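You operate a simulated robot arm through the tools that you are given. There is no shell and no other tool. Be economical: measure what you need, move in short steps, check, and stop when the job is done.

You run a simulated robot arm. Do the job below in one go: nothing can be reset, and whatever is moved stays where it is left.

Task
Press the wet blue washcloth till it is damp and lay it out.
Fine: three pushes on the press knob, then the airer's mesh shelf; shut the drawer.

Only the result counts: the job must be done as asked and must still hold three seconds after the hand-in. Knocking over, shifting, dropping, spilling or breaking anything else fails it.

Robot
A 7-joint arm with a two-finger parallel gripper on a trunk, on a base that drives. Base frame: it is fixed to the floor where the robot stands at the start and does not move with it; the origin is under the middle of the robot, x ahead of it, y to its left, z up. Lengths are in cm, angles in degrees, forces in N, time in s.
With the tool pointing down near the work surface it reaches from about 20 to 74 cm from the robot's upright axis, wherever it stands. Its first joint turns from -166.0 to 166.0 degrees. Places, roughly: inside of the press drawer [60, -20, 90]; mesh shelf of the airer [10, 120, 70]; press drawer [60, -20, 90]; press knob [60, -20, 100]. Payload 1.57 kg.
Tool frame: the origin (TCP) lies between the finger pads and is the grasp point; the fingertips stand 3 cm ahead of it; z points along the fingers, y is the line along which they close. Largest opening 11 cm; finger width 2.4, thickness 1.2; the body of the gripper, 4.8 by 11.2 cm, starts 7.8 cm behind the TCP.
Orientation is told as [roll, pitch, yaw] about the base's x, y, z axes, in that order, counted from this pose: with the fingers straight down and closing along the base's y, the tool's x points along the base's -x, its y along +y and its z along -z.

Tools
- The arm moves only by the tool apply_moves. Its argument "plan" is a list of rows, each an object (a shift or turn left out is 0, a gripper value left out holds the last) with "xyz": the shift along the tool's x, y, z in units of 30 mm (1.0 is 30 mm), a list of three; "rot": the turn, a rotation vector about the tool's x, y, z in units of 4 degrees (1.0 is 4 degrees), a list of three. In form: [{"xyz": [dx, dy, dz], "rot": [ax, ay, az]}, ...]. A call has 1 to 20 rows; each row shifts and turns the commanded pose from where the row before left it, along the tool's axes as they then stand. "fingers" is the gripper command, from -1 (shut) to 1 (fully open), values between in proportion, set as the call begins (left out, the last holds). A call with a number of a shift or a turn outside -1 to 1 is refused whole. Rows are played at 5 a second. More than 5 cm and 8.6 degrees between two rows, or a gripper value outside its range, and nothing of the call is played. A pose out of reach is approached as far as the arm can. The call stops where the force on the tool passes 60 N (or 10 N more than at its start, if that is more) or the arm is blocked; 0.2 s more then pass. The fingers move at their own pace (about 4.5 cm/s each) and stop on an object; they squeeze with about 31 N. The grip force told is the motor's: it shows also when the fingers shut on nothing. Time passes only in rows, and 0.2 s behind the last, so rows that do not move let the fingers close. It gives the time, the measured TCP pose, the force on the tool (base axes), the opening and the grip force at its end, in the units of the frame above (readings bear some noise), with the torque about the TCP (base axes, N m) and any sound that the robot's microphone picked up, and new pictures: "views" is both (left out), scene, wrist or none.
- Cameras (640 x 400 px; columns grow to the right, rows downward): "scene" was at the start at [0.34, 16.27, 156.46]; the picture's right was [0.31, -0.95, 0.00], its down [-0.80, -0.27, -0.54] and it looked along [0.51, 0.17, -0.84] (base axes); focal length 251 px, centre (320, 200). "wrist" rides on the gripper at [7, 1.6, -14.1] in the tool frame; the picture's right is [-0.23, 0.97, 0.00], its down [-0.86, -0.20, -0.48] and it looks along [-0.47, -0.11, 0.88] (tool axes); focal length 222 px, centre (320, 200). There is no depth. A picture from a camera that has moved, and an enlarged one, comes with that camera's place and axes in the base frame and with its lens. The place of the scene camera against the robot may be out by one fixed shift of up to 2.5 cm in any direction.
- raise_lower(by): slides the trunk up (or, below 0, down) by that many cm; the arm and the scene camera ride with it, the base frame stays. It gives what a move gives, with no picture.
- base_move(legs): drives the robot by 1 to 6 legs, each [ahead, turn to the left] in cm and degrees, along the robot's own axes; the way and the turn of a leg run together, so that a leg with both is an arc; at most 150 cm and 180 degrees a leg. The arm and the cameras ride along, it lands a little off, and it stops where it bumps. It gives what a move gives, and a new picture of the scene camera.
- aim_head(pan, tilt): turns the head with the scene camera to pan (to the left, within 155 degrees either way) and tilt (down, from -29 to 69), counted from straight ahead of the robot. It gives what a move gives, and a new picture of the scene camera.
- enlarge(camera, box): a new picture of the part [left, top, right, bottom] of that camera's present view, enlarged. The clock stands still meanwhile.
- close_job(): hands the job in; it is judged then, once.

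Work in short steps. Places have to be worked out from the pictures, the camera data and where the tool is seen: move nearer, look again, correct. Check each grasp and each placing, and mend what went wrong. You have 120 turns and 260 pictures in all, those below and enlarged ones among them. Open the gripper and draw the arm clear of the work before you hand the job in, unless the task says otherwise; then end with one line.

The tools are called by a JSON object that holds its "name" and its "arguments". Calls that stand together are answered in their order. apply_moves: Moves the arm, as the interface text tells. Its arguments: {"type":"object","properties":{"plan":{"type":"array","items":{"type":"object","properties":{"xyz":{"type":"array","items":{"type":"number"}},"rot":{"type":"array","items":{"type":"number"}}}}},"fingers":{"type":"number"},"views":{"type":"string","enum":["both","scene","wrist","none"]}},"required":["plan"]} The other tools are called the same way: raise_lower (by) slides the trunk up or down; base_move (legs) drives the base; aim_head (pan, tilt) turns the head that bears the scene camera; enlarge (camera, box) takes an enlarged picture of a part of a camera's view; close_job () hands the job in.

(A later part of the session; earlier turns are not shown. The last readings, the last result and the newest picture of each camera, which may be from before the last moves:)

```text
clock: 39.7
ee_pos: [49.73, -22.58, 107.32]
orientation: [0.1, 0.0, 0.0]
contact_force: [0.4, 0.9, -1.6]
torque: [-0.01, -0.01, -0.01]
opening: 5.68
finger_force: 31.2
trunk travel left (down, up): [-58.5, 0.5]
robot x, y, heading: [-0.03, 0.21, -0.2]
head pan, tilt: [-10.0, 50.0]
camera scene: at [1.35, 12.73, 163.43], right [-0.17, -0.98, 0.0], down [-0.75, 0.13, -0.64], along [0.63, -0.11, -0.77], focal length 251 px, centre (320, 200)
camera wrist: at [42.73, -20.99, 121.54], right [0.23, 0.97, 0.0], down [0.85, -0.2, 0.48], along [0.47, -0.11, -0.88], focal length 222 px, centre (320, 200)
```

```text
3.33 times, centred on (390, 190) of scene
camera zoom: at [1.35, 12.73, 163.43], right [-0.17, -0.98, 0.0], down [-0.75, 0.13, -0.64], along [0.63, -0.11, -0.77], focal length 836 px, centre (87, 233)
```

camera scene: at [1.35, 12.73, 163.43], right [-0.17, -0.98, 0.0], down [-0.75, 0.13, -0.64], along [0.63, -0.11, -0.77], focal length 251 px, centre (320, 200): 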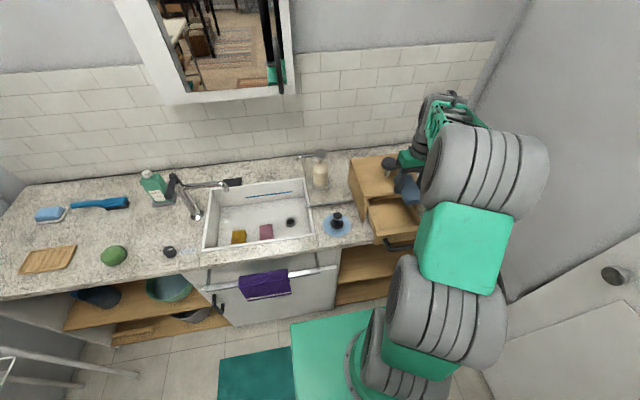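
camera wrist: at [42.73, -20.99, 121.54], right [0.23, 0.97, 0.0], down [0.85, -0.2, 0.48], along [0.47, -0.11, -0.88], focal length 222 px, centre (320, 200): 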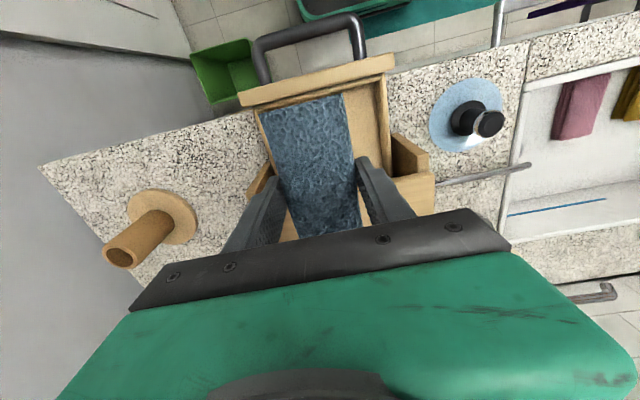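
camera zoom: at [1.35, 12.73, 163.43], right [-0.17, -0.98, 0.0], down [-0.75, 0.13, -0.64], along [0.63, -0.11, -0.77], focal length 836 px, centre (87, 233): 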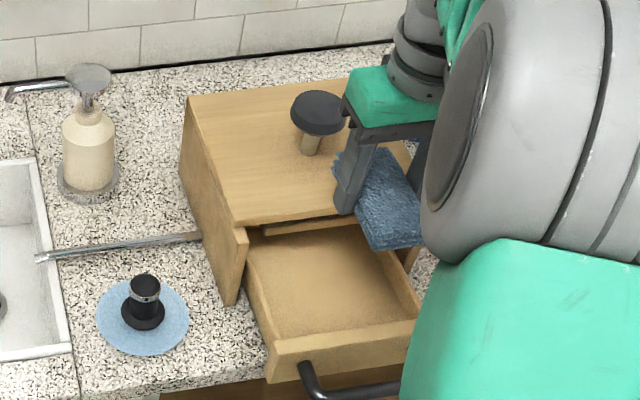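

The drawer opening in x (~10.7 cm) is too short for the 11.7 cm cloth, but it is 15 cm wide in y; I rotate the cloth 90°.

{"name": "apply_moves", "arguments": {"plan": [{"xyz": [0.2, 0, 0]}, {"rot": [0, 0, -1]}, {"rot": [0, 0, -1]}, {"rot": [0, 0, -1]}, {"rot": [0, 0, -1]}, {"rot": [0, 0, -1]}, {"rot": [0, 0, -1]}, {"rot": [0, 0, -1]}, {"rot": [0, 0, -1]}, {"rot": [0, 0, -1]}, {"rot": [0, 0, -1]}, {"rot": [0, 0, -1]}, {"rot": [0, 0, -1]}, {"rot": [0, 0, -1]}, {"rot": [0, 0, -1]}, {"rot": [0, 0, -1]}, {"rot": [0, 0, -1]}, {"rot": [0, 0, -1]}, {"rot": [0, 0, -1]}, {"rot": [0, 0, -1]}], "views": "none"}}

{"name": "apply_moves", "arguments": {"plan": [{"rot": [0, 0, -1]}, {"rot": [0, 0, -1]}, {"rot": [0, 0, -1]}, {"rot": [0, 0, -0.5]}, {"xyz": [0, 0, 1]}, {"xyz": [0, 0, 1]}, {}], "views": "both"}}

{"name": "enlarge", "arguments": {"camera": "wrist", "box": [160, 80, 480, 260]}}

{"name": "enlarge", "arguments": {"camera": "scene", "box": [300, 130, 480, 250]}}

```text
clock: 43.9
ee_pos: [49.14, -22.55, 107.21]
orientation: [0.1, 0.0, 76.1]
contact_force: [0.4, 0.3, -1.3]
torque: [-0.02, 0.01, -0.02]
opening: 5.68
finger_force: 30.7
trunk travel left (down, up): [-58.5, 0.5]
robot x, y, heading: [0.03, -0.13, 0.0]
head pan, tilt: [-10.0, 50.0]
```

```text
clock: 45.5
ee_pos: [49.16, -22.62, 101.25]
orientation: [0.0, 0.0, 90.1]
contact_force: [-0.2, -0.6, -0.3]
torque: [0.01, 0.02, 0.04]
opening: 5.69
finger_force: 30.9
trunk travel left (down, up): [-58.5, 0.5]
robot x, y, heading: [-0.12, 0.0, 0.1]
head pan, tilt: [-10.0, 50.0]
camera scene: at [1.35, 12.73, 163.43], right [-0.17, -0.98, 0.0], down [-0.75, 0.13, -0.64], along [0.63, -0.11, -0.77], focal length 251 px, centre (320, 200)
camera wrist: at [47.45, -29.62, 115.43], right [-0.97, 0.23, 0.0], down [0.2, 0.85, 0.48], along [0.11, 0.47, -0.88], focal length 222 px, centre (320, 200)
```

scene: 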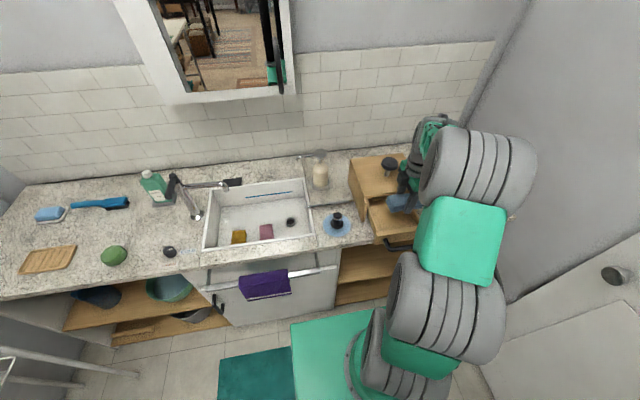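
wrist: 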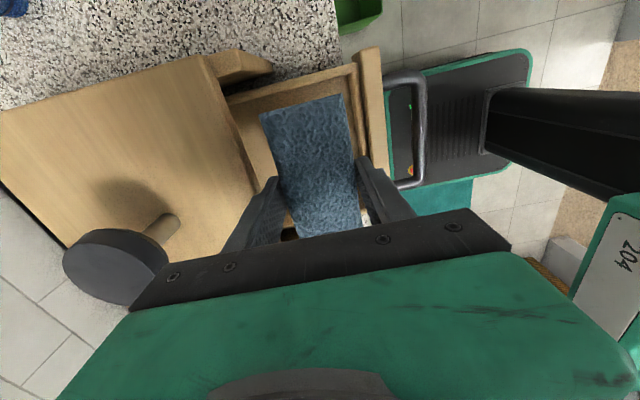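

```text
2.00 times, centred on (320, 170) of wrist
camera zoom: at [47.45, -29.62, 115.43], right [-0.97, 0.23, 0.0], down [0.2, 0.85, 0.48], along [0.11, 0.47, -0.88], focal length 444 px, centre (320, 260)
```

zoom: 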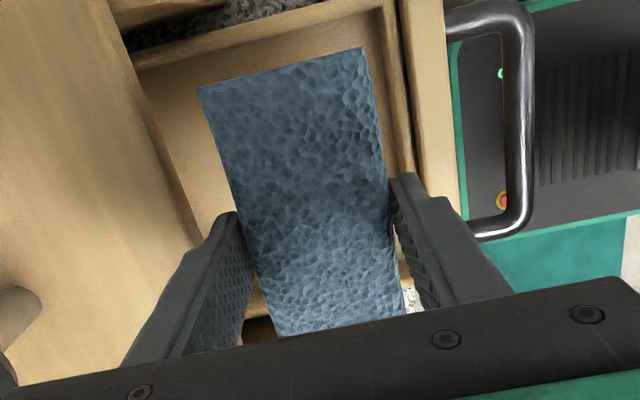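

```text
3.33 times, centred on (390, 190) of scene
camera zoom: at [1.35, 12.73, 163.43], right [-0.17, -0.98, 0.0], down [-0.75, 0.13, -0.64], along [0.63, -0.11, -0.77], focal length 836 px, centre (87, 233)
```

zoom: 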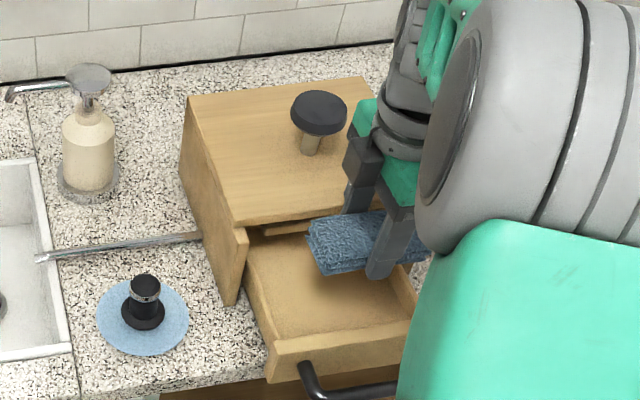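

Position fits inside the drawer. I lower gently until contact.

{"name": "apply_moves", "arguments": {"plan": [{"xyz": [0, 0.05, 0.8]}, {"xyz": [0, 0, 0.8]}, {"xyz": [0, 0, 0.7]}, {"xyz": [0, 0, 0.4]}, {}], "views": "both"}}

{"name": "enlarge", "arguments": {"camera": "scene", "box": [300, 130, 480, 250]}}

```text
clock: 46.7
ee_pos: [48.94, -22.7, 93.08]
orientation: [0.0, 0.0, 90.0]
contact_force: [0.9, 0.3, -0.1]
torque: [0.02, 0.01, 0.0]
opening: 5.67
finger_force: 30.9
trunk travel left (down, up): [-58.5, 0.5]
robot x, y, heading: [-0.01, -0.31, 0.1]
head pan, tilt: [-10.0, 50.0]
camera scene: at [1.35, 12.73, 163.43], right [-0.17, -0.98, 0.0], down [-0.75, 0.13, -0.64], along [0.63, -0.11, -0.77], focal length 251 px, centre (320, 200)
camera wrist: at [47.21, -29.64, 107.26], right [-0.97, 0.23, 0.0], down [0.2, 0.85, 0.48], along [0.11, 0.47, -0.88], focal length 222 px, centre (320, 200)
```

scene: 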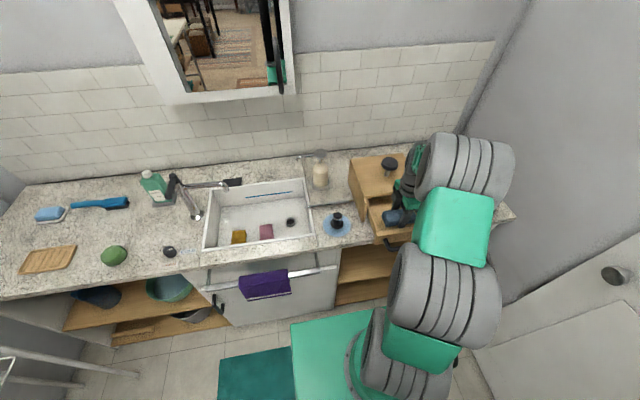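
wrist: 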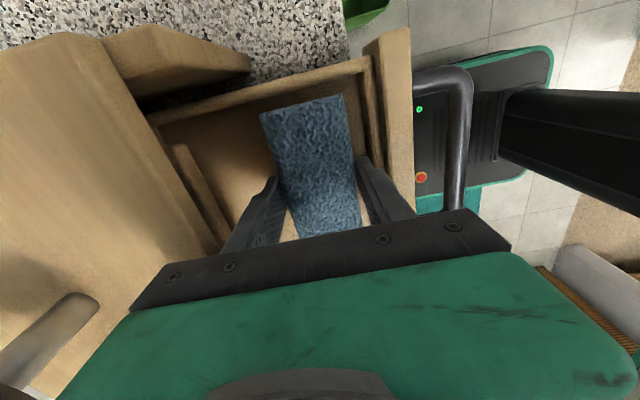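

```text
3.33 times, centred on (390, 190) of scene
camera zoom: at [1.35, 12.73, 163.43], right [-0.17, -0.98, 0.0], down [-0.75, 0.13, -0.64], along [0.63, -0.11, -0.77], focal length 836 px, centre (87, 233)
```

zoom: 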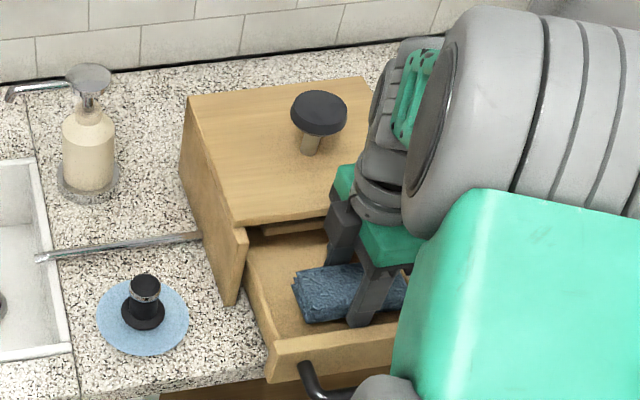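

Clear all round. I continue lowering in small steps.

{"name": "apply_moves", "arguments": {"plan": [{"xyz": [0, 0, 0.2]}, {"xyz": [0, 0, 0.2]}, {"xyz": [0, 0, 0.15]}, {"xyz": [0, 0, 0.15]}, {}], "views": "none"}}

```text
clock: 47.9
ee_pos: [49.09, -22.57, 91.56]
orientation: [-0.5, 0.2, 89.9]
contact_force: [0.9, 1.0, 46.4]
torque: [0.11, 0.85, 0.27]
opening: 5.68
finger_force: 30.8
trunk travel left (down, up): [-58.5, 0.5]
robot x, y, heading: [0.25, 0.57, -0.2]
head pan, tilt: [-10.0, 50.0]
```

Contact with the drawer floor. I back off 4 mm, open slightly and rise.

{"name": "apply_moves", "arguments": {"plan": [{"xyz": [0, 0, -0.13]}, {}], "views": "none"}}

{"name": "apply_moves", "arguments": {"plan": [{}, {}, {"xyz": [0, 0, -0.3]}, {"xyz": [0, 0, -0.6]}, {"xyz": [0, 0, -1]}, {"xyz": [0, 0, -1]}, {"xyz": [0, 0, -1]}, {"xyz": [0, 0, -1]}, {"xyz": [0, 0, -1]}, {}], "fingers": 0.18, "views": "both"}}

{"name": "enlarge", "arguments": {"camera": "scene", "box": [300, 130, 480, 250]}}

```text
clock: 48.5
ee_pos: [48.82, -22.57, 91.46]
orientation: [0.0, -0.1, 89.9]
contact_force: [0.2, -5.9, 22.6]
torque: [-0.75, -0.09, 0.07]
opening: 5.67
finger_force: 30.9
trunk travel left (down, up): [-58.5, 0.5]
robot x, y, heading: [0.05, 0.1, -0.2]
head pan, tilt: [-10.0, 50.0]
```

```text
clock: 50.7
ee_pos: [48.77, -22.61, 109.32]
orientation: [-0.1, 0.1, 90.0]
contact_force: [-0.3, -0.2, 0.5]
torque: [-0.01, 0.01, 0.01]
opening: 6.49
finger_force: 0.1
trunk travel left (down, up): [-58.5, 0.5]
robot x, y, heading: [-0.06, 0.24, 0.1]
head pan, tilt: [-10.0, 50.0]
camera scene: at [1.34, 12.73, 163.43], right [-0.17, -0.98, 0.0], down [-0.75, 0.13, -0.64], along [0.63, -0.11, -0.77], focal length 251 px, centre (320, 200)
camera wrist: at [47.19, -29.61, 123.45], right [-0.97, 0.23, 0.0], down [0.2, 0.85, 0.48], along [0.11, 0.47, -0.88], focal length 222 px, centre (320, 200)
```

scene: 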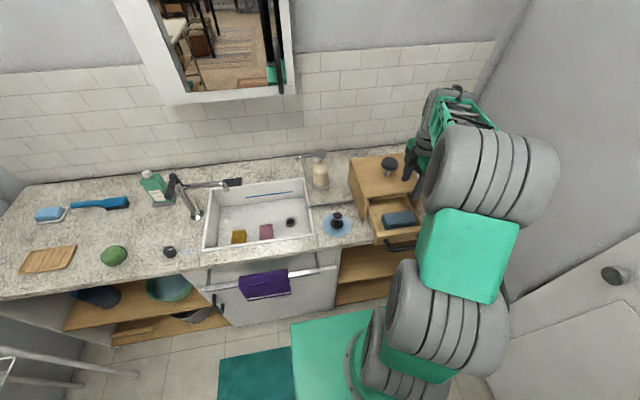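
wrist: 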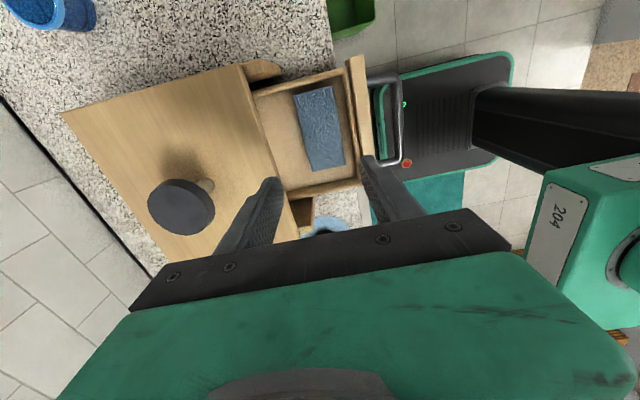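

```text
3.33 times, centred on (390, 190) of scene
camera zoom: at [1.34, 12.73, 163.43], right [-0.17, -0.98, 0.0], down [-0.75, 0.13, -0.64], along [0.63, -0.11, -0.77], focal length 836 px, centre (87, 233)
```

zoom: 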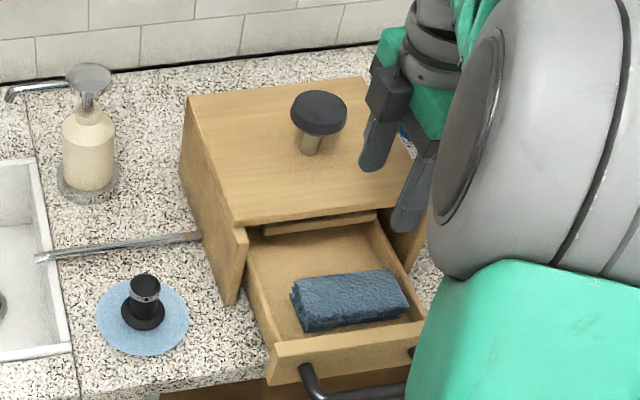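

The cloth lies flat in the drawer. Next I go back to the handle (bar at x≈37.7) to push the drawer shut.

{"name": "apply_moves", "arguments": {"plan": [{"xyz": [0, 1, 0]}, {"xyz": [0, 1, 0]}, {"xyz": [0, 1, 0]}, {"xyz": [0, 0.7, 0]}, {"xyz": [0, 0, 1]}, {"xyz": [0, 0, 1]}, {"xyz": [0, 0, 1]}, {"xyz": [0, 0, 0.6]}, {}], "fingers": -0.5, "views": "wrist"}}

{"name": "enlarge", "arguments": {"camera": "wrist", "box": [200, 80, 440, 230]}}

```text
clock: 52.7
ee_pos: [37.94, -22.29, 98.34]
orientation: [0.1, 0.0, 90.0]
contact_force: [-0.4, 0.1, -0.5]
torque: [-0.06, 0.04, -0.02]
opening: 2.78
finger_force: 0.1
trunk travel left (down, up): [-58.5, 0.5]
robot x, y, heading: [0.1, 0.09, -0.1]
head pan, tilt: [-10.0, 50.0]
camera wrist: at [36.18, -29.42, 112.56], right [-0.97, 0.23, 0.0], down [0.2, 0.85, 0.48], along [0.11, 0.47, -0.88], focal length 222 px, centre (320, 200)
```

wrist: 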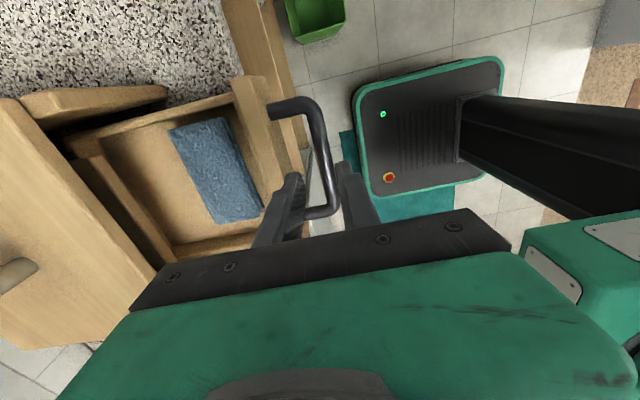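

```text
2.67 times, centred on (320, 155) of wrist
camera zoom: at [36.18, -29.42, 112.56], right [-0.97, 0.23, 0.0], down [0.2, 0.85, 0.48], along [0.11, 0.47, -0.88], focal length 592 px, centre (320, 320)
```

zoom: 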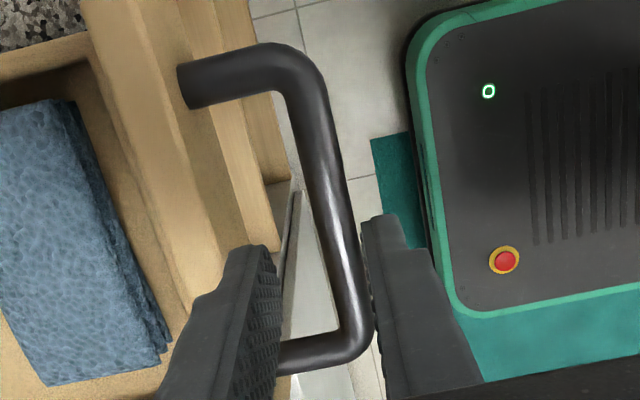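

{"name": "apply_moves", "arguments": {"plan": [{"xyz": [0, 0.14, 0]}, {"xyz": [0, 0, 0.8]}, {"xyz": [0, 0, 0.8]}, {"xyz": [0, 0, 0.8]}, {}], "views": "none"}}

{"name": "apply_moves", "arguments": {"plan": [{}, {}, {}, {}], "fingers": -1, "views": "none"}}

```text
clock: 53.9
ee_pos: [37.54, -22.53, 91.09]
orientation: [0.0, 0.0, 90.0]
contact_force: [0.3, -0.2, 0.2]
torque: [-0.02, -0.02, 0.03]
opening: 2.74
finger_force: 0.0
trunk travel left (down, up): [-58.5, 0.5]
robot x, y, heading: [0.23, 0.07, -0.1]
head pan, tilt: [-10.0, 50.0]
```

```text
clock: 54.9
ee_pos: [37.58, -22.46, 91.0]
orientation: [-0.1, 0.0, 90.1]
contact_force: [-0.3, -0.1, -2.7]
torque: [-0.18, -0.02, -0.1]
opening: 1.57
finger_force: 31.1
trunk travel left (down, up): [-58.5, 0.5]
robot x, y, heading: [-0.15, 0.31, 0.2]
head pan, tilt: [-10.0, 50.0]
```

Handle gripped. I push it in.

{"name": "apply_moves", "arguments": {"plan": [{"xyz": [0, -0.5, 0]}, {"xyz": [0, -0.5, 0]}, {"xyz": [0, -0.5, 0]}, {"xyz": [0, -0.5, 0]}, {"xyz": [0, -0.5, 0]}, {"xyz": [0, -0.5, 0]}, {"xyz": [0, -0.5, 0]}, {"xyz": [0, -0.4, 0]}, {}], "views": "both"}}

{"name": "enlarge", "arguments": {"camera": "scene", "box": [300, 130, 480, 250]}}

```text
clock: 56.9
ee_pos: [48.0, -22.46, 91.1]
orientation: [0.8, -0.3, 89.6]
contact_force: [-58.2, -6.3, 8.2]
torque: [-0.94, 0.88, 0.24]
opening: 1.58
finger_force: 31.1
trunk travel left (down, up): [-58.5, 0.5]
robot x, y, heading: [0.18, 0.24, -0.4]
head pan, tilt: [-10.0, 50.0]
camera scene: at [0.56, 12.69, 163.44], right [-0.18, -0.98, 0.0], down [-0.75, 0.14, -0.65], along [0.64, -0.11, -0.76], focal length 251 px, centre (320, 200)
camera wrist: at [46.48, -29.57, 105.22], right [-0.97, 0.23, 0.01], down [0.21, 0.85, 0.48], along [0.1, 0.47, -0.88], focal length 222 px, centre (320, 200)
```

scene: 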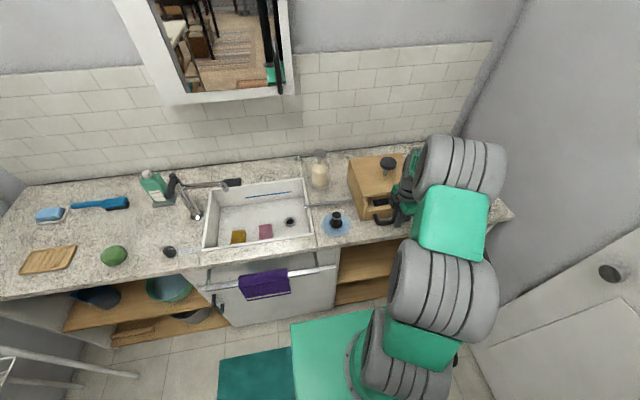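
wrist: 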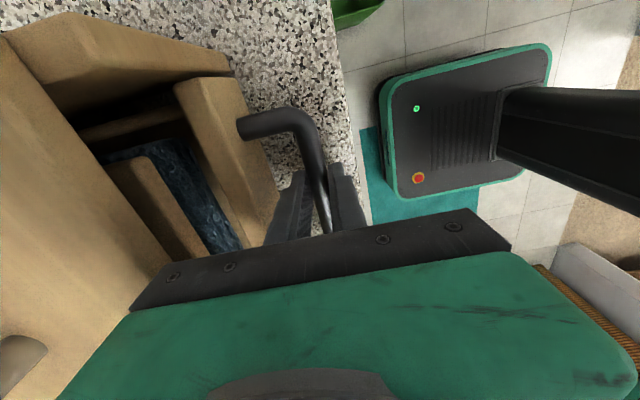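

```text
3.33 times, centred on (390, 190) of scene
camera zoom: at [0.56, 12.69, 163.44], right [-0.18, -0.98, 0.0], down [-0.75, 0.14, -0.65], along [0.64, -0.11, -0.76], focal length 836 px, centre (87, 233)
```

zoom: 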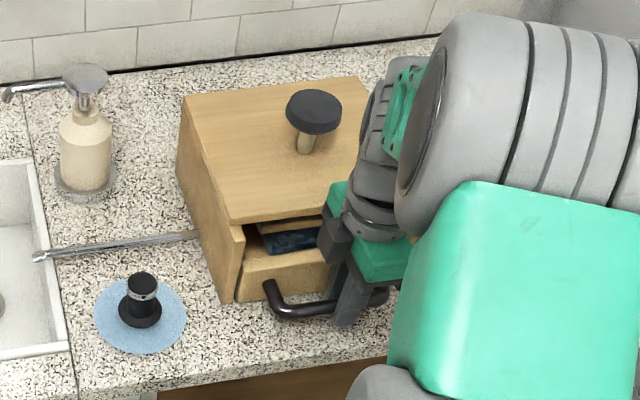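

Blocked at x=48.0, exactly where the handle was originally: the drawer's closed position (front flush with the side panels). I release, rise and look at the knob.

{"name": "apply_moves", "arguments": {"plan": [{"xyz": [0, 0.07, 0]}, {}], "views": "none"}}

{"name": "apply_moves", "arguments": {"plan": [{}, {}, {"xyz": [0, 0, -0.8]}, {"xyz": [0, 0, -1]}, {"xyz": [0, 0, -1]}, {"xyz": [0, 0, -1]}, {"xyz": [0, 0, -1]}, {"xyz": [0, 0, -1]}, {"xyz": [0, 0, -1]}, {}], "fingers": -0.5, "views": "both"}}

{"name": "enlarge", "arguments": {"camera": "scene", "box": [300, 130, 480, 250]}}

```text
clock: 57.5
ee_pos: [48.03, -22.53, 91.05]
orientation: [0.7, -0.3, 89.7]
contact_force: [-56.5, -12.3, -0.3]
torque: [-0.05, 0.78, 0.22]
opening: 1.59
finger_force: 31.0
trunk travel left (down, up): [-58.5, 0.5]
robot x, y, heading: [-0.38, 0.06, -0.2]
head pan, tilt: [-10.0, 50.0]
```

```text
clock: 59.7
ee_pos: [49.05, -22.5, 111.51]
orientation: [0.0, 0.0, 90.0]
contact_force: [-0.4, -0.6, -0.4]
torque: [0.02, -0.01, 0.01]
opening: 2.74
finger_force: 0.2
trunk travel left (down, up): [-58.5, 0.5]
robot x, y, heading: [-0.07, 0.37, 0.3]
head pan, tilt: [-10.0, 50.0]
camera scene: at [1.34, 12.73, 163.43], right [-0.17, -0.98, 0.0], down [-0.75, 0.13, -0.64], along [0.63, -0.11, -0.77], focal length 251 px, centre (320, 200)
camera wrist: at [47.31, -29.59, 125.71], right [-0.97, 0.23, 0.0], down [0.2, 0.85, 0.48], along [0.11, 0.47, -0.88], focal length 222 px, centre (320, 200)
```

scene: 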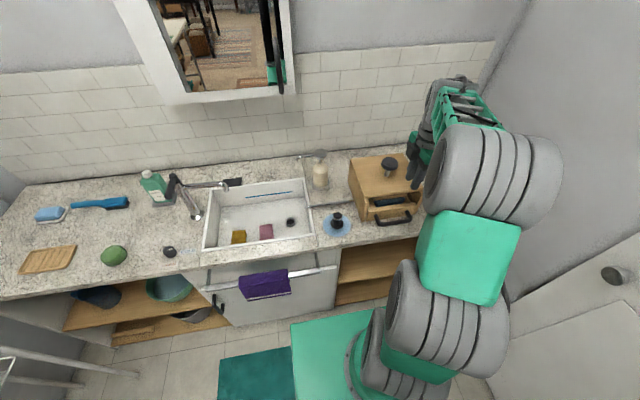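
wrist: 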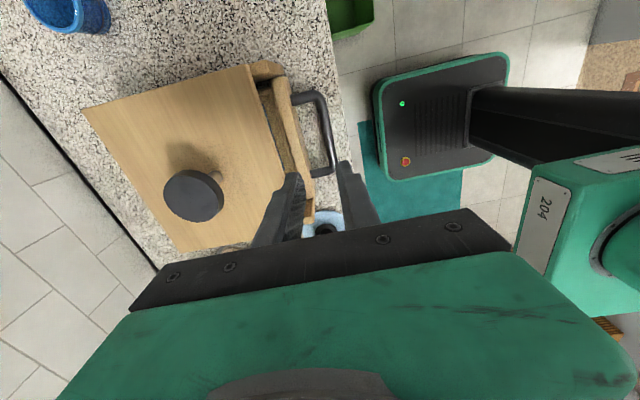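

```text
3.33 times, centred on (390, 190) of scene
camera zoom: at [1.34, 12.73, 163.43], right [-0.17, -0.98, 0.0], down [-0.75, 0.13, -0.64], along [0.63, -0.11, -0.77], focal length 836 px, centre (87, 233)
```

zoom: 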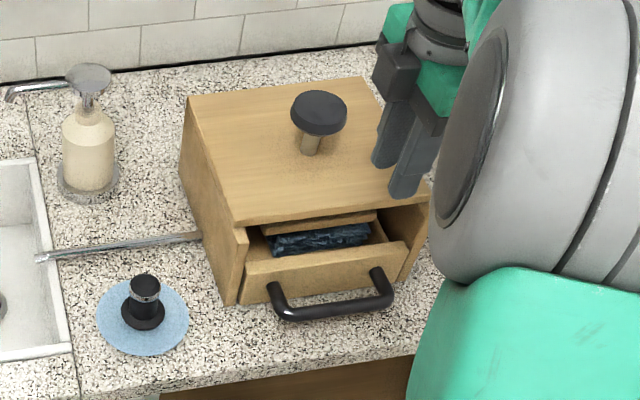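

The knob is estimated at (62.5,-22, top z≈104.5). I close the fingers and move above it.

{"name": "apply_moves", "arguments": {"plan": [{"xyz": [0, 0, -0.6]}, {"xyz": [0, -1, 0]}, {"xyz": [0, -1, 0]}, {"xyz": [0, -1, 0]}, {"xyz": [-0.15, -1, 0]}, {"xyz": [0, -0.5, 0]}, {}], "fingers": -1, "views": "both"}}

{"name": "enlarge", "arguments": {"camera": "scene", "box": [300, 130, 480, 250]}}

{"name": "enlarge", "arguments": {"camera": "wrist", "box": [200, 80, 440, 230]}}

```text
clock: 61.3
ee_pos: [62.58, -22.09, 113.49]
orientation: [-0.1, -0.1, 90.0]
contact_force: [0.6, 0.1, 0.3]
torque: [0.01, 0.05, 0.02]
opening: 0.0
finger_force: 21.8
trunk travel left (down, up): [-58.5, 0.5]
robot x, y, heading: [0.2, 0.05, -0.2]
head pan, tilt: [-10.0, 50.0]
camera scene: at [1.34, 12.72, 163.43], right [-0.17, -0.98, 0.0], down [-0.75, 0.13, -0.64], along [0.63, -0.11, -0.77], focal length 251 px, centre (320, 200)
camera wrist: at [60.78, -29.04, 127.62], right [-0.97, 0.23, 0.0], down [0.2, 0.85, 0.48], along [0.11, 0.47, -0.88], focal length 222 px, centre (320, 200)
```

scene: 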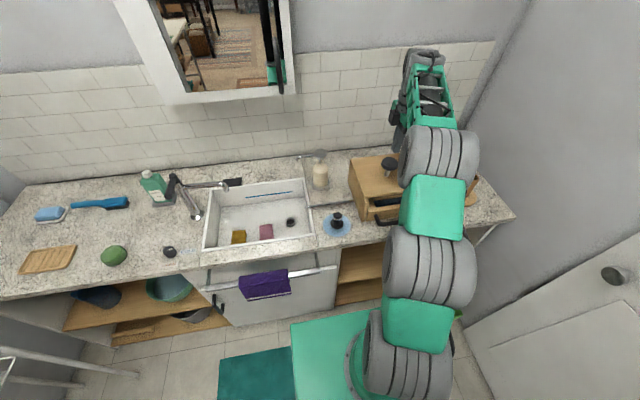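
wrist: 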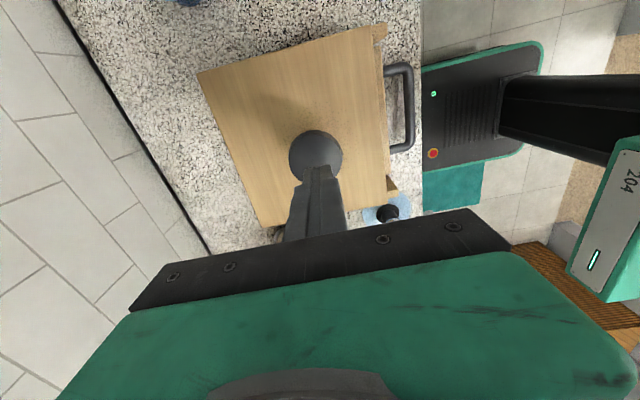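

```text
3.33 times, centred on (390, 190) of scene
camera zoom: at [1.34, 12.72, 163.43], right [-0.17, -0.98, 0.0], down [-0.75, 0.13, -0.64], along [0.63, -0.11, -0.77], focal length 836 px, centre (87, 233)
```

zoom: 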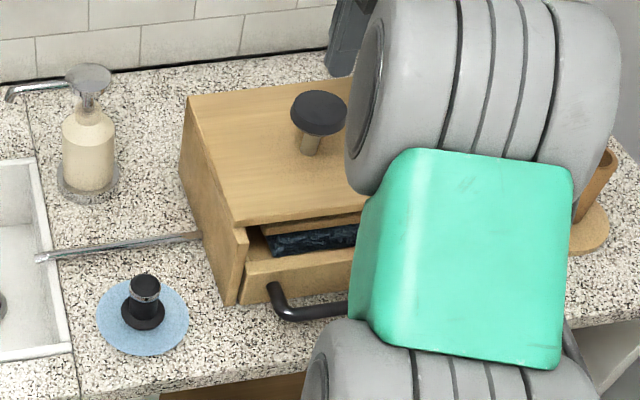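

```text
2.67 times, centred on (320, 155) of wrist
camera zoom: at [60.78, -29.04, 127.62], right [-0.97, 0.23, 0.0], down [0.2, 0.85, 0.48], along [0.11, 0.47, -0.88], focal length 592 px, centre (320, 320)
```

zoom: 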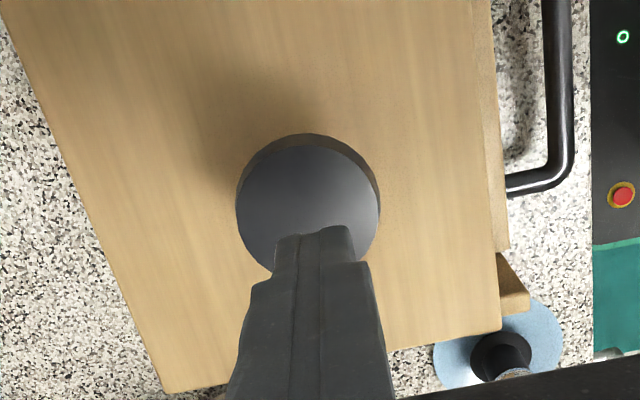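

Aligned with the knob. First push: lower to near contact, then slowly press, watching force.

{"name": "apply_moves", "arguments": {"plan": [{"xyz": [-0.1, -0.12, 0.6]}, {"xyz": [0, 0, 0.6]}, {"xyz": [0, 0, 0.4]}, {"xyz": [0, 0, 0.2]}, {"xyz": [0, 0, 0.2]}, {}], "views": "wrist"}}

```text
clock: 62.7
ee_pos: [62.75, -21.75, 107.48]
orientation: [0.0, 0.0, 89.9]
contact_force: [1.6, 0.8, 2.2]
torque: [0.04, -0.06, -0.02]
opening: 0.0
finger_force: 21.1
trunk travel left (down, up): [-58.5, 0.5]
robot x, y, heading: [0.06, 0.39, -0.1]
head pan, tilt: [-10.0, 50.0]
camera wrist: at [61.07, -28.82, 121.57], right [-0.97, 0.23, 0.0], down [0.2, 0.85, 0.48], along [0.11, 0.47, -0.88], focal length 222 px, centre (320, 200)
```

wrist: 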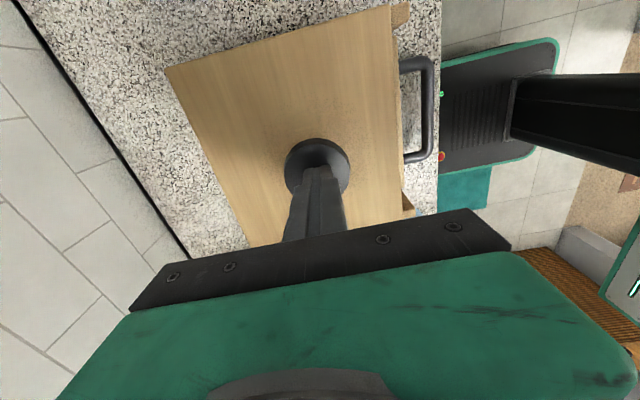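

Just touching. Now I press.

{"name": "apply_moves", "arguments": {"plan": [{"xyz": [0, 0, 0.2]}, {"xyz": [0, 0, 0.2]}, {"xyz": [0, 0, 0.2]}, {}], "views": "none"}}

```text
clock: 63.7
ee_pos: [63.01, -21.8, 106.81]
orientation: [-1.5, 0.4, 90.1]
contact_force: [-4.2, 0.3, 20.5]
torque: [0.1, 0.13, 0.02]
opening: 0.01
finger_force: 21.8
trunk travel left (down, up): [-58.5, 0.5]
robot x, y, heading: [0.32, -0.36, 0.0]
head pan, tilt: [-10.0, 50.0]
heard: click
stopped in row 4: the force on the tool passed its limit (the readings are from after the stop); the commanded pose is now the measured one
```

A click was heard: push one counted. I lift fully off the knob.

{"name": "apply_moves", "arguments": {"plan": [{"xyz": [0, 0, -0.4]}, {"xyz": [0, 0, -0.4]}, {}, {}], "views": "wrist"}}

```text
clock: 64.7
ee_pos: [62.82, -21.88, 108.9]
orientation: [-0.9, 0.3, 90.0]
contact_force: [0.4, -0.4, 0.1]
torque: [-0.06, 0.02, 0.01]
opening: 0.0
finger_force: 20.9
trunk travel left (down, up): [-58.5, 0.5]
robot x, y, heading: [0.09, 0.36, 0.0]
head pan, tilt: [-10.0, 50.0]
camera wrist: at [61.1, -28.8, 122.98], right [-0.97, 0.23, -0.02], down [0.19, 0.86, 0.48], along [0.12, 0.46, -0.88], focal length 222 px, centre (320, 200)
```

wrist: 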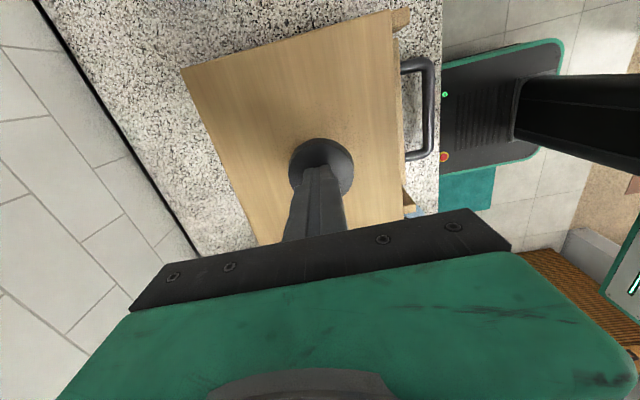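

Knob is back up. Second push.

{"name": "apply_moves", "arguments": {"plan": [{"xyz": [0, 0, 0.2]}, {"xyz": [0, 0, 0.2]}, {"xyz": [0, 0, 0.2]}, {"xyz": [0, 0, 0.2]}, {"xyz": [0, 0, 0.1]}, {}], "views": "none"}}

{"name": "apply_moves", "arguments": {"plan": [{"xyz": [0, 0, -0.4]}, {"xyz": [0, 0, -0.4]}, {}, {}], "views": "none"}}

```text
clock: 66.1
ee_pos: [62.98, -21.9, 106.86]
orientation: [-1.7, 0.7, 90.1]
contact_force: [1.0, 3.8, 47.2]
torque: [0.2, -0.02, -0.29]
opening: 0.01
finger_force: 21.1
trunk travel left (down, up): [-58.5, 0.5]
robot x, y, heading: [0.36, -0.1, 0.1]
head pan, tilt: [-10.0, 50.0]
heard: click
```

```text
clock: 67.1
ee_pos: [63.0, -22.02, 108.42]
orientation: [-0.9, 0.3, 90.1]
contact_force: [0.7, 0.3, -0.4]
torque: [-0.01, -0.01, -0.04]
opening: 0.0
finger_force: 21.8
trunk travel left (down, up): [-58.5, 0.5]
robot x, y, heading: [0.41, 0.03, 0.2]
head pan, tilt: [-10.0, 50.0]
```

Second click. Third push.

{"name": "apply_moves", "arguments": {"plan": [{"xyz": [0, 0, 0.2]}, {"xyz": [0, 0, 0.2]}, {"xyz": [0, 0, 0.2]}, {"xyz": [0, 0, 0.2]}, {"xyz": [0, 0, 0.05]}, {}], "views": "none"}}

{"name": "apply_moves", "arguments": {"plan": [{"xyz": [0, 0, -0.5]}, {"xyz": [0, 0, -0.5]}, {"xyz": [0, 0, -1]}, {"xyz": [0, 1, 0], "rot": [0, 0.22, 0]}, {"xyz": [0, 1, 0]}, {"xyz": [0, 1, 0]}, {"xyz": [0, 1, 0]}, {"xyz": [0, 0.9, 0]}, {}], "views": "scene"}}

{"name": "enlarge", "arguments": {"camera": "scene", "box": [300, 130, 480, 250]}}

```text
clock: 68.5
ee_pos: [63.15, -21.83, 106.94]
orientation: [-1.8, 0.6, 89.9]
contact_force: [2.2, -2.5, 47.7]
torque: [0.05, 0.02, 0.08]
opening: 0.0
finger_force: 21.5
trunk travel left (down, up): [-58.5, 0.5]
robot x, y, heading: [-0.24, -0.07, -0.0]
head pan, tilt: [-10.0, 50.0]
heard: click
```

```text
clock: 70.5
ee_pos: [48.28, -21.59, 111.75]
orientation: [-1.0, 1.2, 90.0]
contact_force: [-0.3, 0.3, 0.8]
torque: [-0.02, 0.02, 0.01]
opening: 0.01
finger_force: 21.2
trunk travel left (down, up): [-58.5, 0.5]
robot x, y, heading: [-0.24, -0.01, 0.2]
head pan, tilt: [-10.0, 50.0]
camera scene: at [1.34, 12.72, 163.43], right [-0.17, -0.98, 0.0], down [-0.75, 0.13, -0.64], along [0.63, -0.11, -0.77], focal length 251 px, centre (320, 200)
```

scene: 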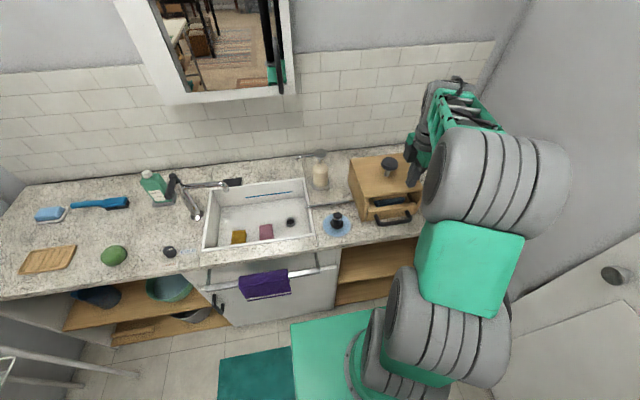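

```text
3.33 times, centred on (390, 190) of scene
camera zoom: at [1.34, 12.72, 163.43], right [-0.17, -0.98, 0.0], down [-0.75, 0.13, -0.64], along [0.63, -0.11, -0.77], focal length 836 px, centre (87, 233)
```

zoom: 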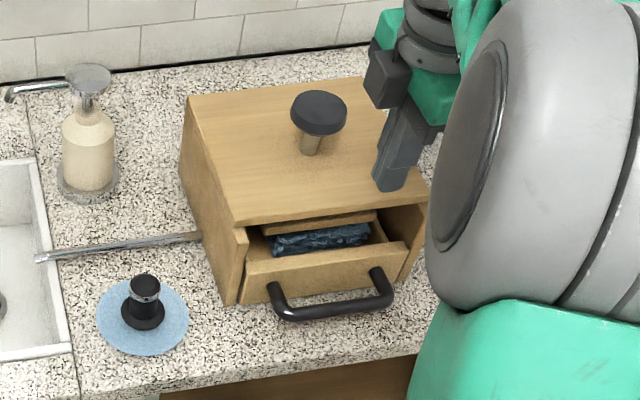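

Third click; cloth presses done. I level the tool and return to the handle to open the drawer.

{"name": "apply_moves", "arguments": {"plan": [{"rot": [-0.25, -0.3, 0]}, {"xyz": [0.25, 0.18, 0.5]}, {"xyz": [0, 0, 1]}, {"xyz": [0, 0, 1]}, {"xyz": [0, 0, 1]}, {"xyz": [0, 0, 1]}, {}], "fingers": -0.5, "views": "wrist"}}

{"name": "enlarge", "arguments": {"camera": "wrist", "box": [200, 80, 440, 230]}}

```text
clock: 72.1
ee_pos: [47.65, -22.67, 98.12]
orientation: [0.0, 0.0, 89.9]
contact_force: [0.0, -0.4, -0.6]
torque: [0.03, -0.02, -0.01]
opening: 2.77
finger_force: 0.1
trunk travel left (down, up): [-58.5, 0.5]
robot x, y, heading: [-0.14, 0.13, 0.1]
head pan, tilt: [-10.0, 50.0]
camera wrist: at [46.02, -29.69, 112.24], right [-0.97, 0.23, 0.0], down [0.2, 0.86, 0.48], along [0.11, 0.47, -0.88], focal length 222 px, centre (320, 200)
```

wrist: 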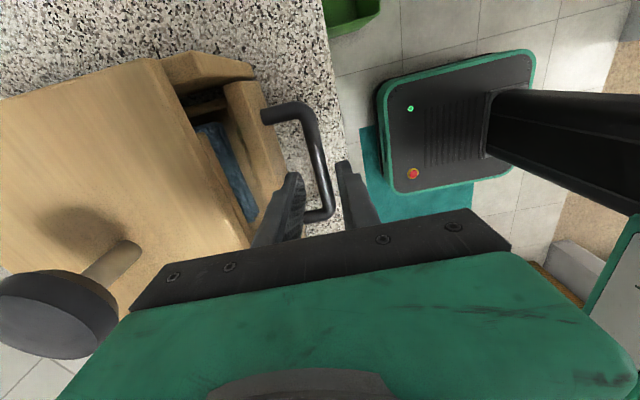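

```text
2.67 times, centred on (320, 155) of wrist
camera zoom: at [46.02, -29.69, 112.24], right [-0.97, 0.23, 0.0], down [0.2, 0.86, 0.48], along [0.11, 0.47, -0.88], focal length 592 px, centre (320, 320)
```

zoom: 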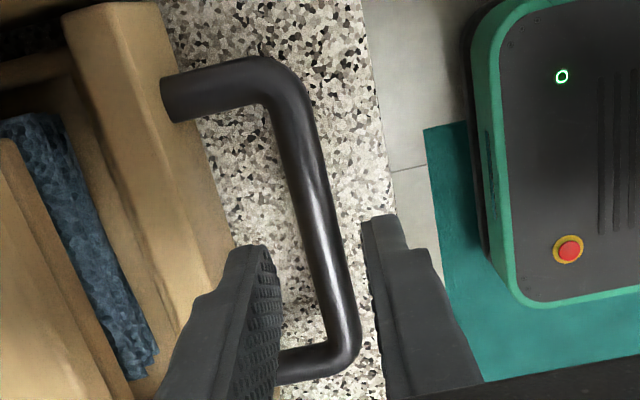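

{"name": "apply_moves", "arguments": {"plan": [{"xyz": [0, -0.03, 0.8]}, {"xyz": [0, 0, 0.8]}, {"xyz": [0, 0, 0.75]}, {}], "views": "none"}}

{"name": "apply_moves", "arguments": {"plan": [{}, {}, {}, {}], "fingers": -1, "views": "none"}}

{"name": "apply_moves", "arguments": {"plan": [{"xyz": [0, 0.4, 0]}, {"xyz": [0, 0.4, 0]}, {"xyz": [0, 0.4, 0]}, {"xyz": [0, 0.4, 0]}, {"xyz": [0, 0.4, 0]}, {"xyz": [0, 0.4, 0]}, {"xyz": [0, 0.4, 0]}, {"xyz": [0, 0.4, 0]}, {"xyz": [0, 0.2, 0]}, {}], "views": "both"}}

```text
clock: 73.1
ee_pos: [47.82, -22.7, 91.24]
orientation: [0.1, -0.1, 90.0]
contact_force: [1.0, 0.3, -0.3]
torque: [0.0, 0.0, -0.02]
opening: 2.76
finger_force: 0.0
trunk travel left (down, up): [-58.5, 0.5]
robot x, y, heading: [0.15, -0.07, -0.2]
head pan, tilt: [-10.0, 50.0]
```

```text
clock: 74.1
ee_pos: [47.91, -22.56, 91.18]
orientation: [0.1, 0.1, 90.0]
contact_force: [0.2, 0.0, -2.3]
torque: [-0.12, -0.03, -0.12]
opening: 1.54
finger_force: 31.2
trunk travel left (down, up): [-58.5, 0.5]
robot x, y, heading: [-0.29, -0.1, -0.1]
head pan, tilt: [-10.0, 50.0]
```

```text
clock: 76.3
ee_pos: [37.69, -22.67, 91.24]
orientation: [0.0, 0.1, 90.0]
contact_force: [0.8, 5.1, 13.5]
torque: [0.67, 0.01, -0.06]
opening: 1.57
finger_force: 31.2
trunk travel left (down, up): [-58.5, 0.5]
robot x, y, heading: [-0.13, -0.15, 0.0]
head pan, tilt: [-10.0, 50.0]
camera scene: at [1.27, 12.82, 163.44], right [-0.17, -0.98, 0.0], down [-0.75, 0.13, -0.64], along [0.63, -0.11, -0.77], focal length 251 px, centre (320, 200)
camera wrist: at [36.0, -29.65, 105.44], right [-0.97, 0.23, 0.0], down [0.2, 0.86, 0.48], along [0.11, 0.46, -0.88], focal length 222 px, centre (320, 200)
```

scene: 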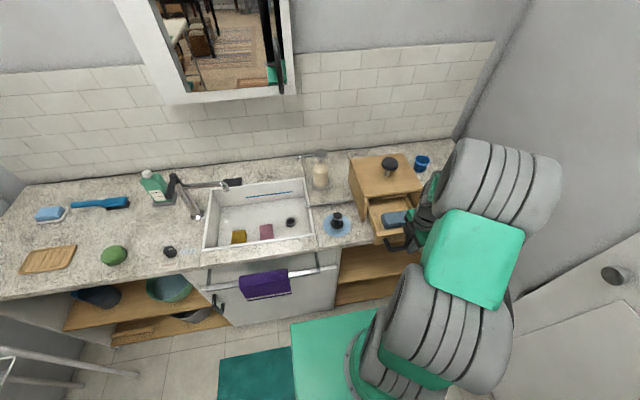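
wrist: 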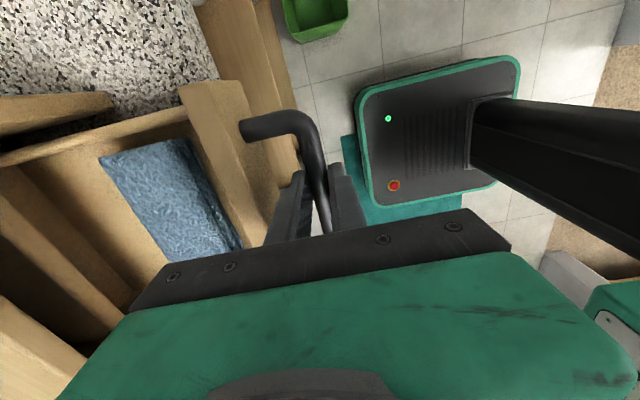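

The drawer is open again and the cloth lies well. I release and rise to look at the cloth.

{"name": "apply_moves", "arguments": {"plan": [{}, {}, {"xyz": [0, 0, -0.8]}, {"xyz": [0, 0, -1]}, {"xyz": [0, 0, -1]}, {"xyz": [0, 0, -1]}, {"xyz": [0, -1, -1]}, {"xyz": [0, -1, 0]}, {"xyz": [0, -1, 0]}, {"xyz": [0, -0.7, 0]}, {}], "fingers": -0.5, "views": "both"}}

{"name": "enlarge", "arguments": {"camera": "scene", "box": [300, 130, 480, 250]}}

{"name": "enlarge", "arguments": {"camera": "wrist", "box": [200, 50, 440, 200]}}

```text
clock: 78.7
ee_pos: [48.7, -22.78, 105.67]
orientation: [-0.1, -0.1, 90.0]
contact_force: [0.3, 0.0, 0.6]
torque: [0.01, 0.01, 0.01]
opening: 2.76
finger_force: 0.1
trunk travel left (down, up): [-58.5, 0.5]
robot x, y, heading: [0.04, -0.05, 0.2]
head pan, tilt: [-10.0, 50.0]
camera scene: at [1.33, 12.73, 163.43], right [-0.17, -0.98, 0.0], down [-0.75, 0.13, -0.64], along [0.63, -0.11, -0.77], focal length 251 px, centre (320, 200)
camera wrist: at [47.18, -29.73, 119.73], right [-0.97, 0.23, 0.0], down [0.2, 0.86, 0.48], along [0.11, 0.47, -0.88], focal length 222 px, centre (320, 200)
```

scene: 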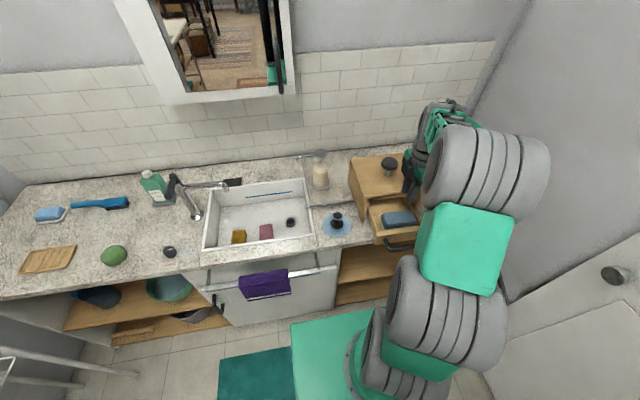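
wrist: 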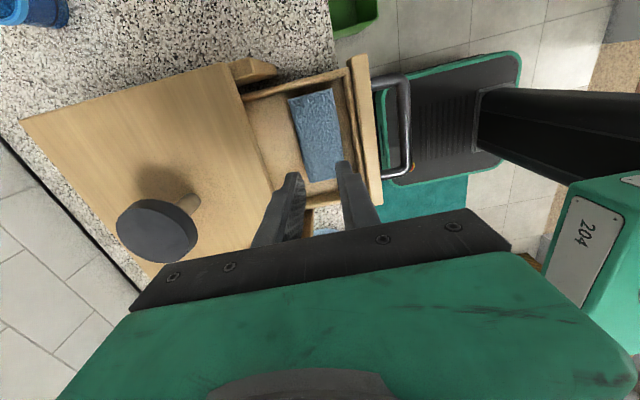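

```text
3.33 times, centred on (390, 190) of scene
camera zoom: at [1.33, 12.73, 163.43], right [-0.17, -0.98, 0.0], down [-0.75, 0.13, -0.64], along [0.63, -0.11, -0.77], focal length 836 px, centre (87, 233)
```

zoom: 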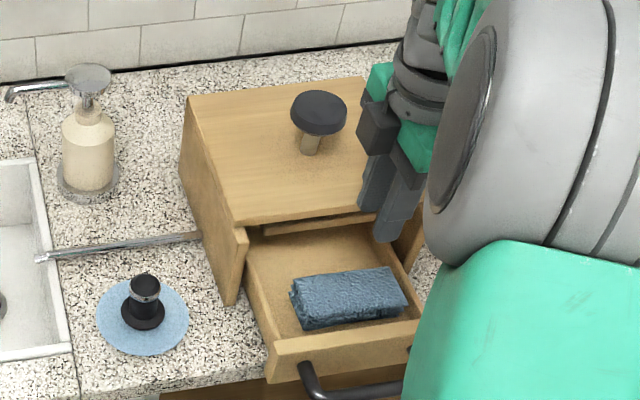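

```text
2.67 times, centred on (320, 125) of wrist
camera zoom: at [47.18, -29.73, 119.73], right [-0.97, 0.23, 0.0], down [0.2, 0.86, 0.48], along [0.11, 0.47, -0.88], focal length 592 px, centre (320, 400)
```

zoom: 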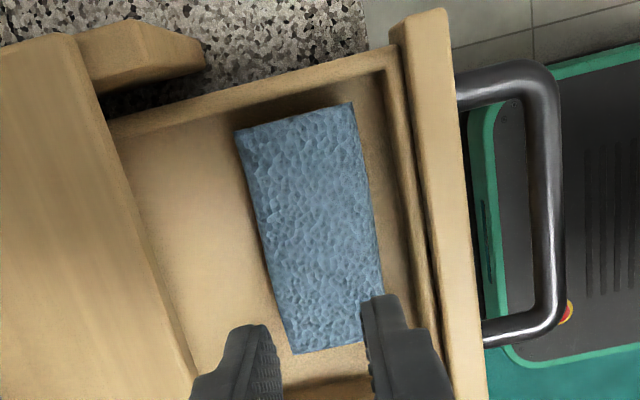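

The cloth is lighter now (damp). It lies centred at ≈(48.9,-22.7). I lower around it and grip.

{"name": "apply_moves", "arguments": {"plan": [{"xyz": [0, -0.06, 0]}, {}, {"xyz": [0, 0, 0.8]}, {"xyz": [0, 0, 1]}, {"xyz": [0, 0, 1]}, {"xyz": [0, 0, 1]}, {"xyz": [0, 0, 0.5]}, {}], "fingers": 0.165, "views": "both"}}

{"name": "enlarge", "arguments": {"camera": "scene", "box": [300, 130, 480, 250]}}

```text
clock: 80.5
ee_pos: [48.98, -22.62, 92.44]
orientation: [0.1, -0.1, 90.0]
contact_force: [0.1, 0.1, 0.6]
torque: [0.04, -0.01, -0.01]
opening: 6.41
finger_force: 0.0
trunk travel left (down, up): [-58.5, 0.5]
robot x, y, heading: [-0.45, 0.08, -0.3]
head pan, tilt: [-10.0, 50.0]
camera scene: at [1.33, 12.73, 163.43], right [-0.17, -0.98, 0.0], down [-0.75, 0.13, -0.64], along [0.63, -0.11, -0.77], focal length 251 px, centre (320, 200)
camera wrist: at [47.34, -29.63, 106.63], right [-0.97, 0.23, 0.0], down [0.2, 0.86, 0.48], along [0.11, 0.47, -0.88], focal length 222 px, centre (320, 200)
```

scene: 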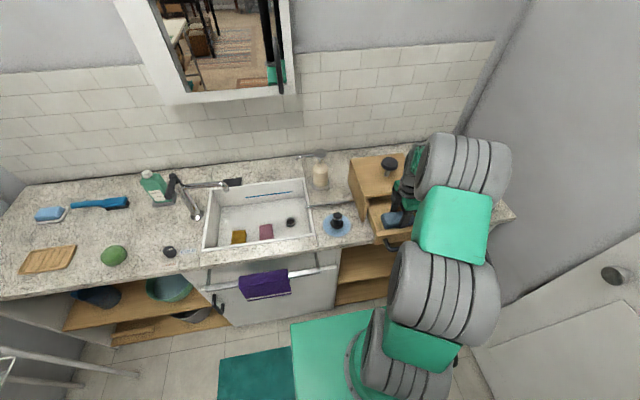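
wrist: 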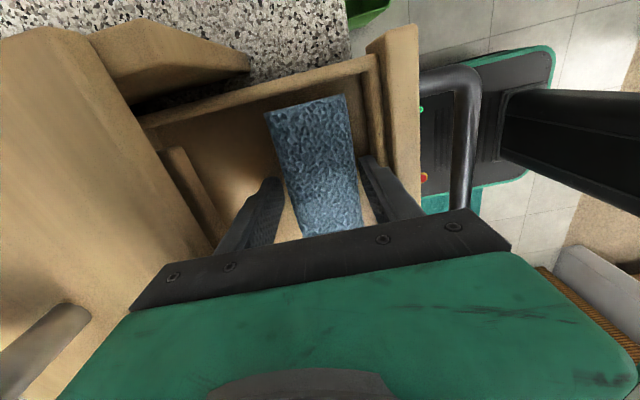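

```text
3.33 times, centred on (390, 190) of scene
camera zoom: at [1.33, 12.73, 163.43], right [-0.17, -0.98, 0.0], down [-0.75, 0.13, -0.64], along [0.63, -0.11, -0.77], focal length 836 px, centre (87, 233)
```

zoom: 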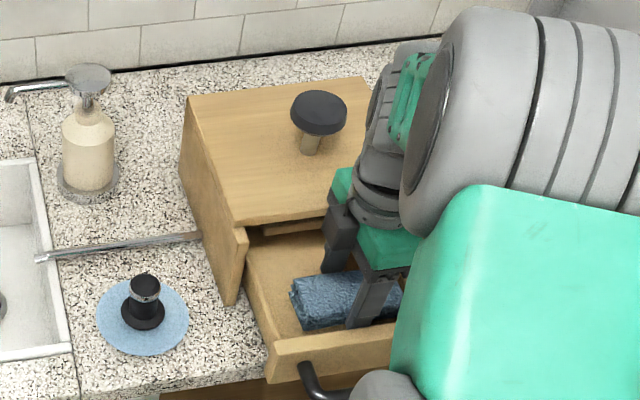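

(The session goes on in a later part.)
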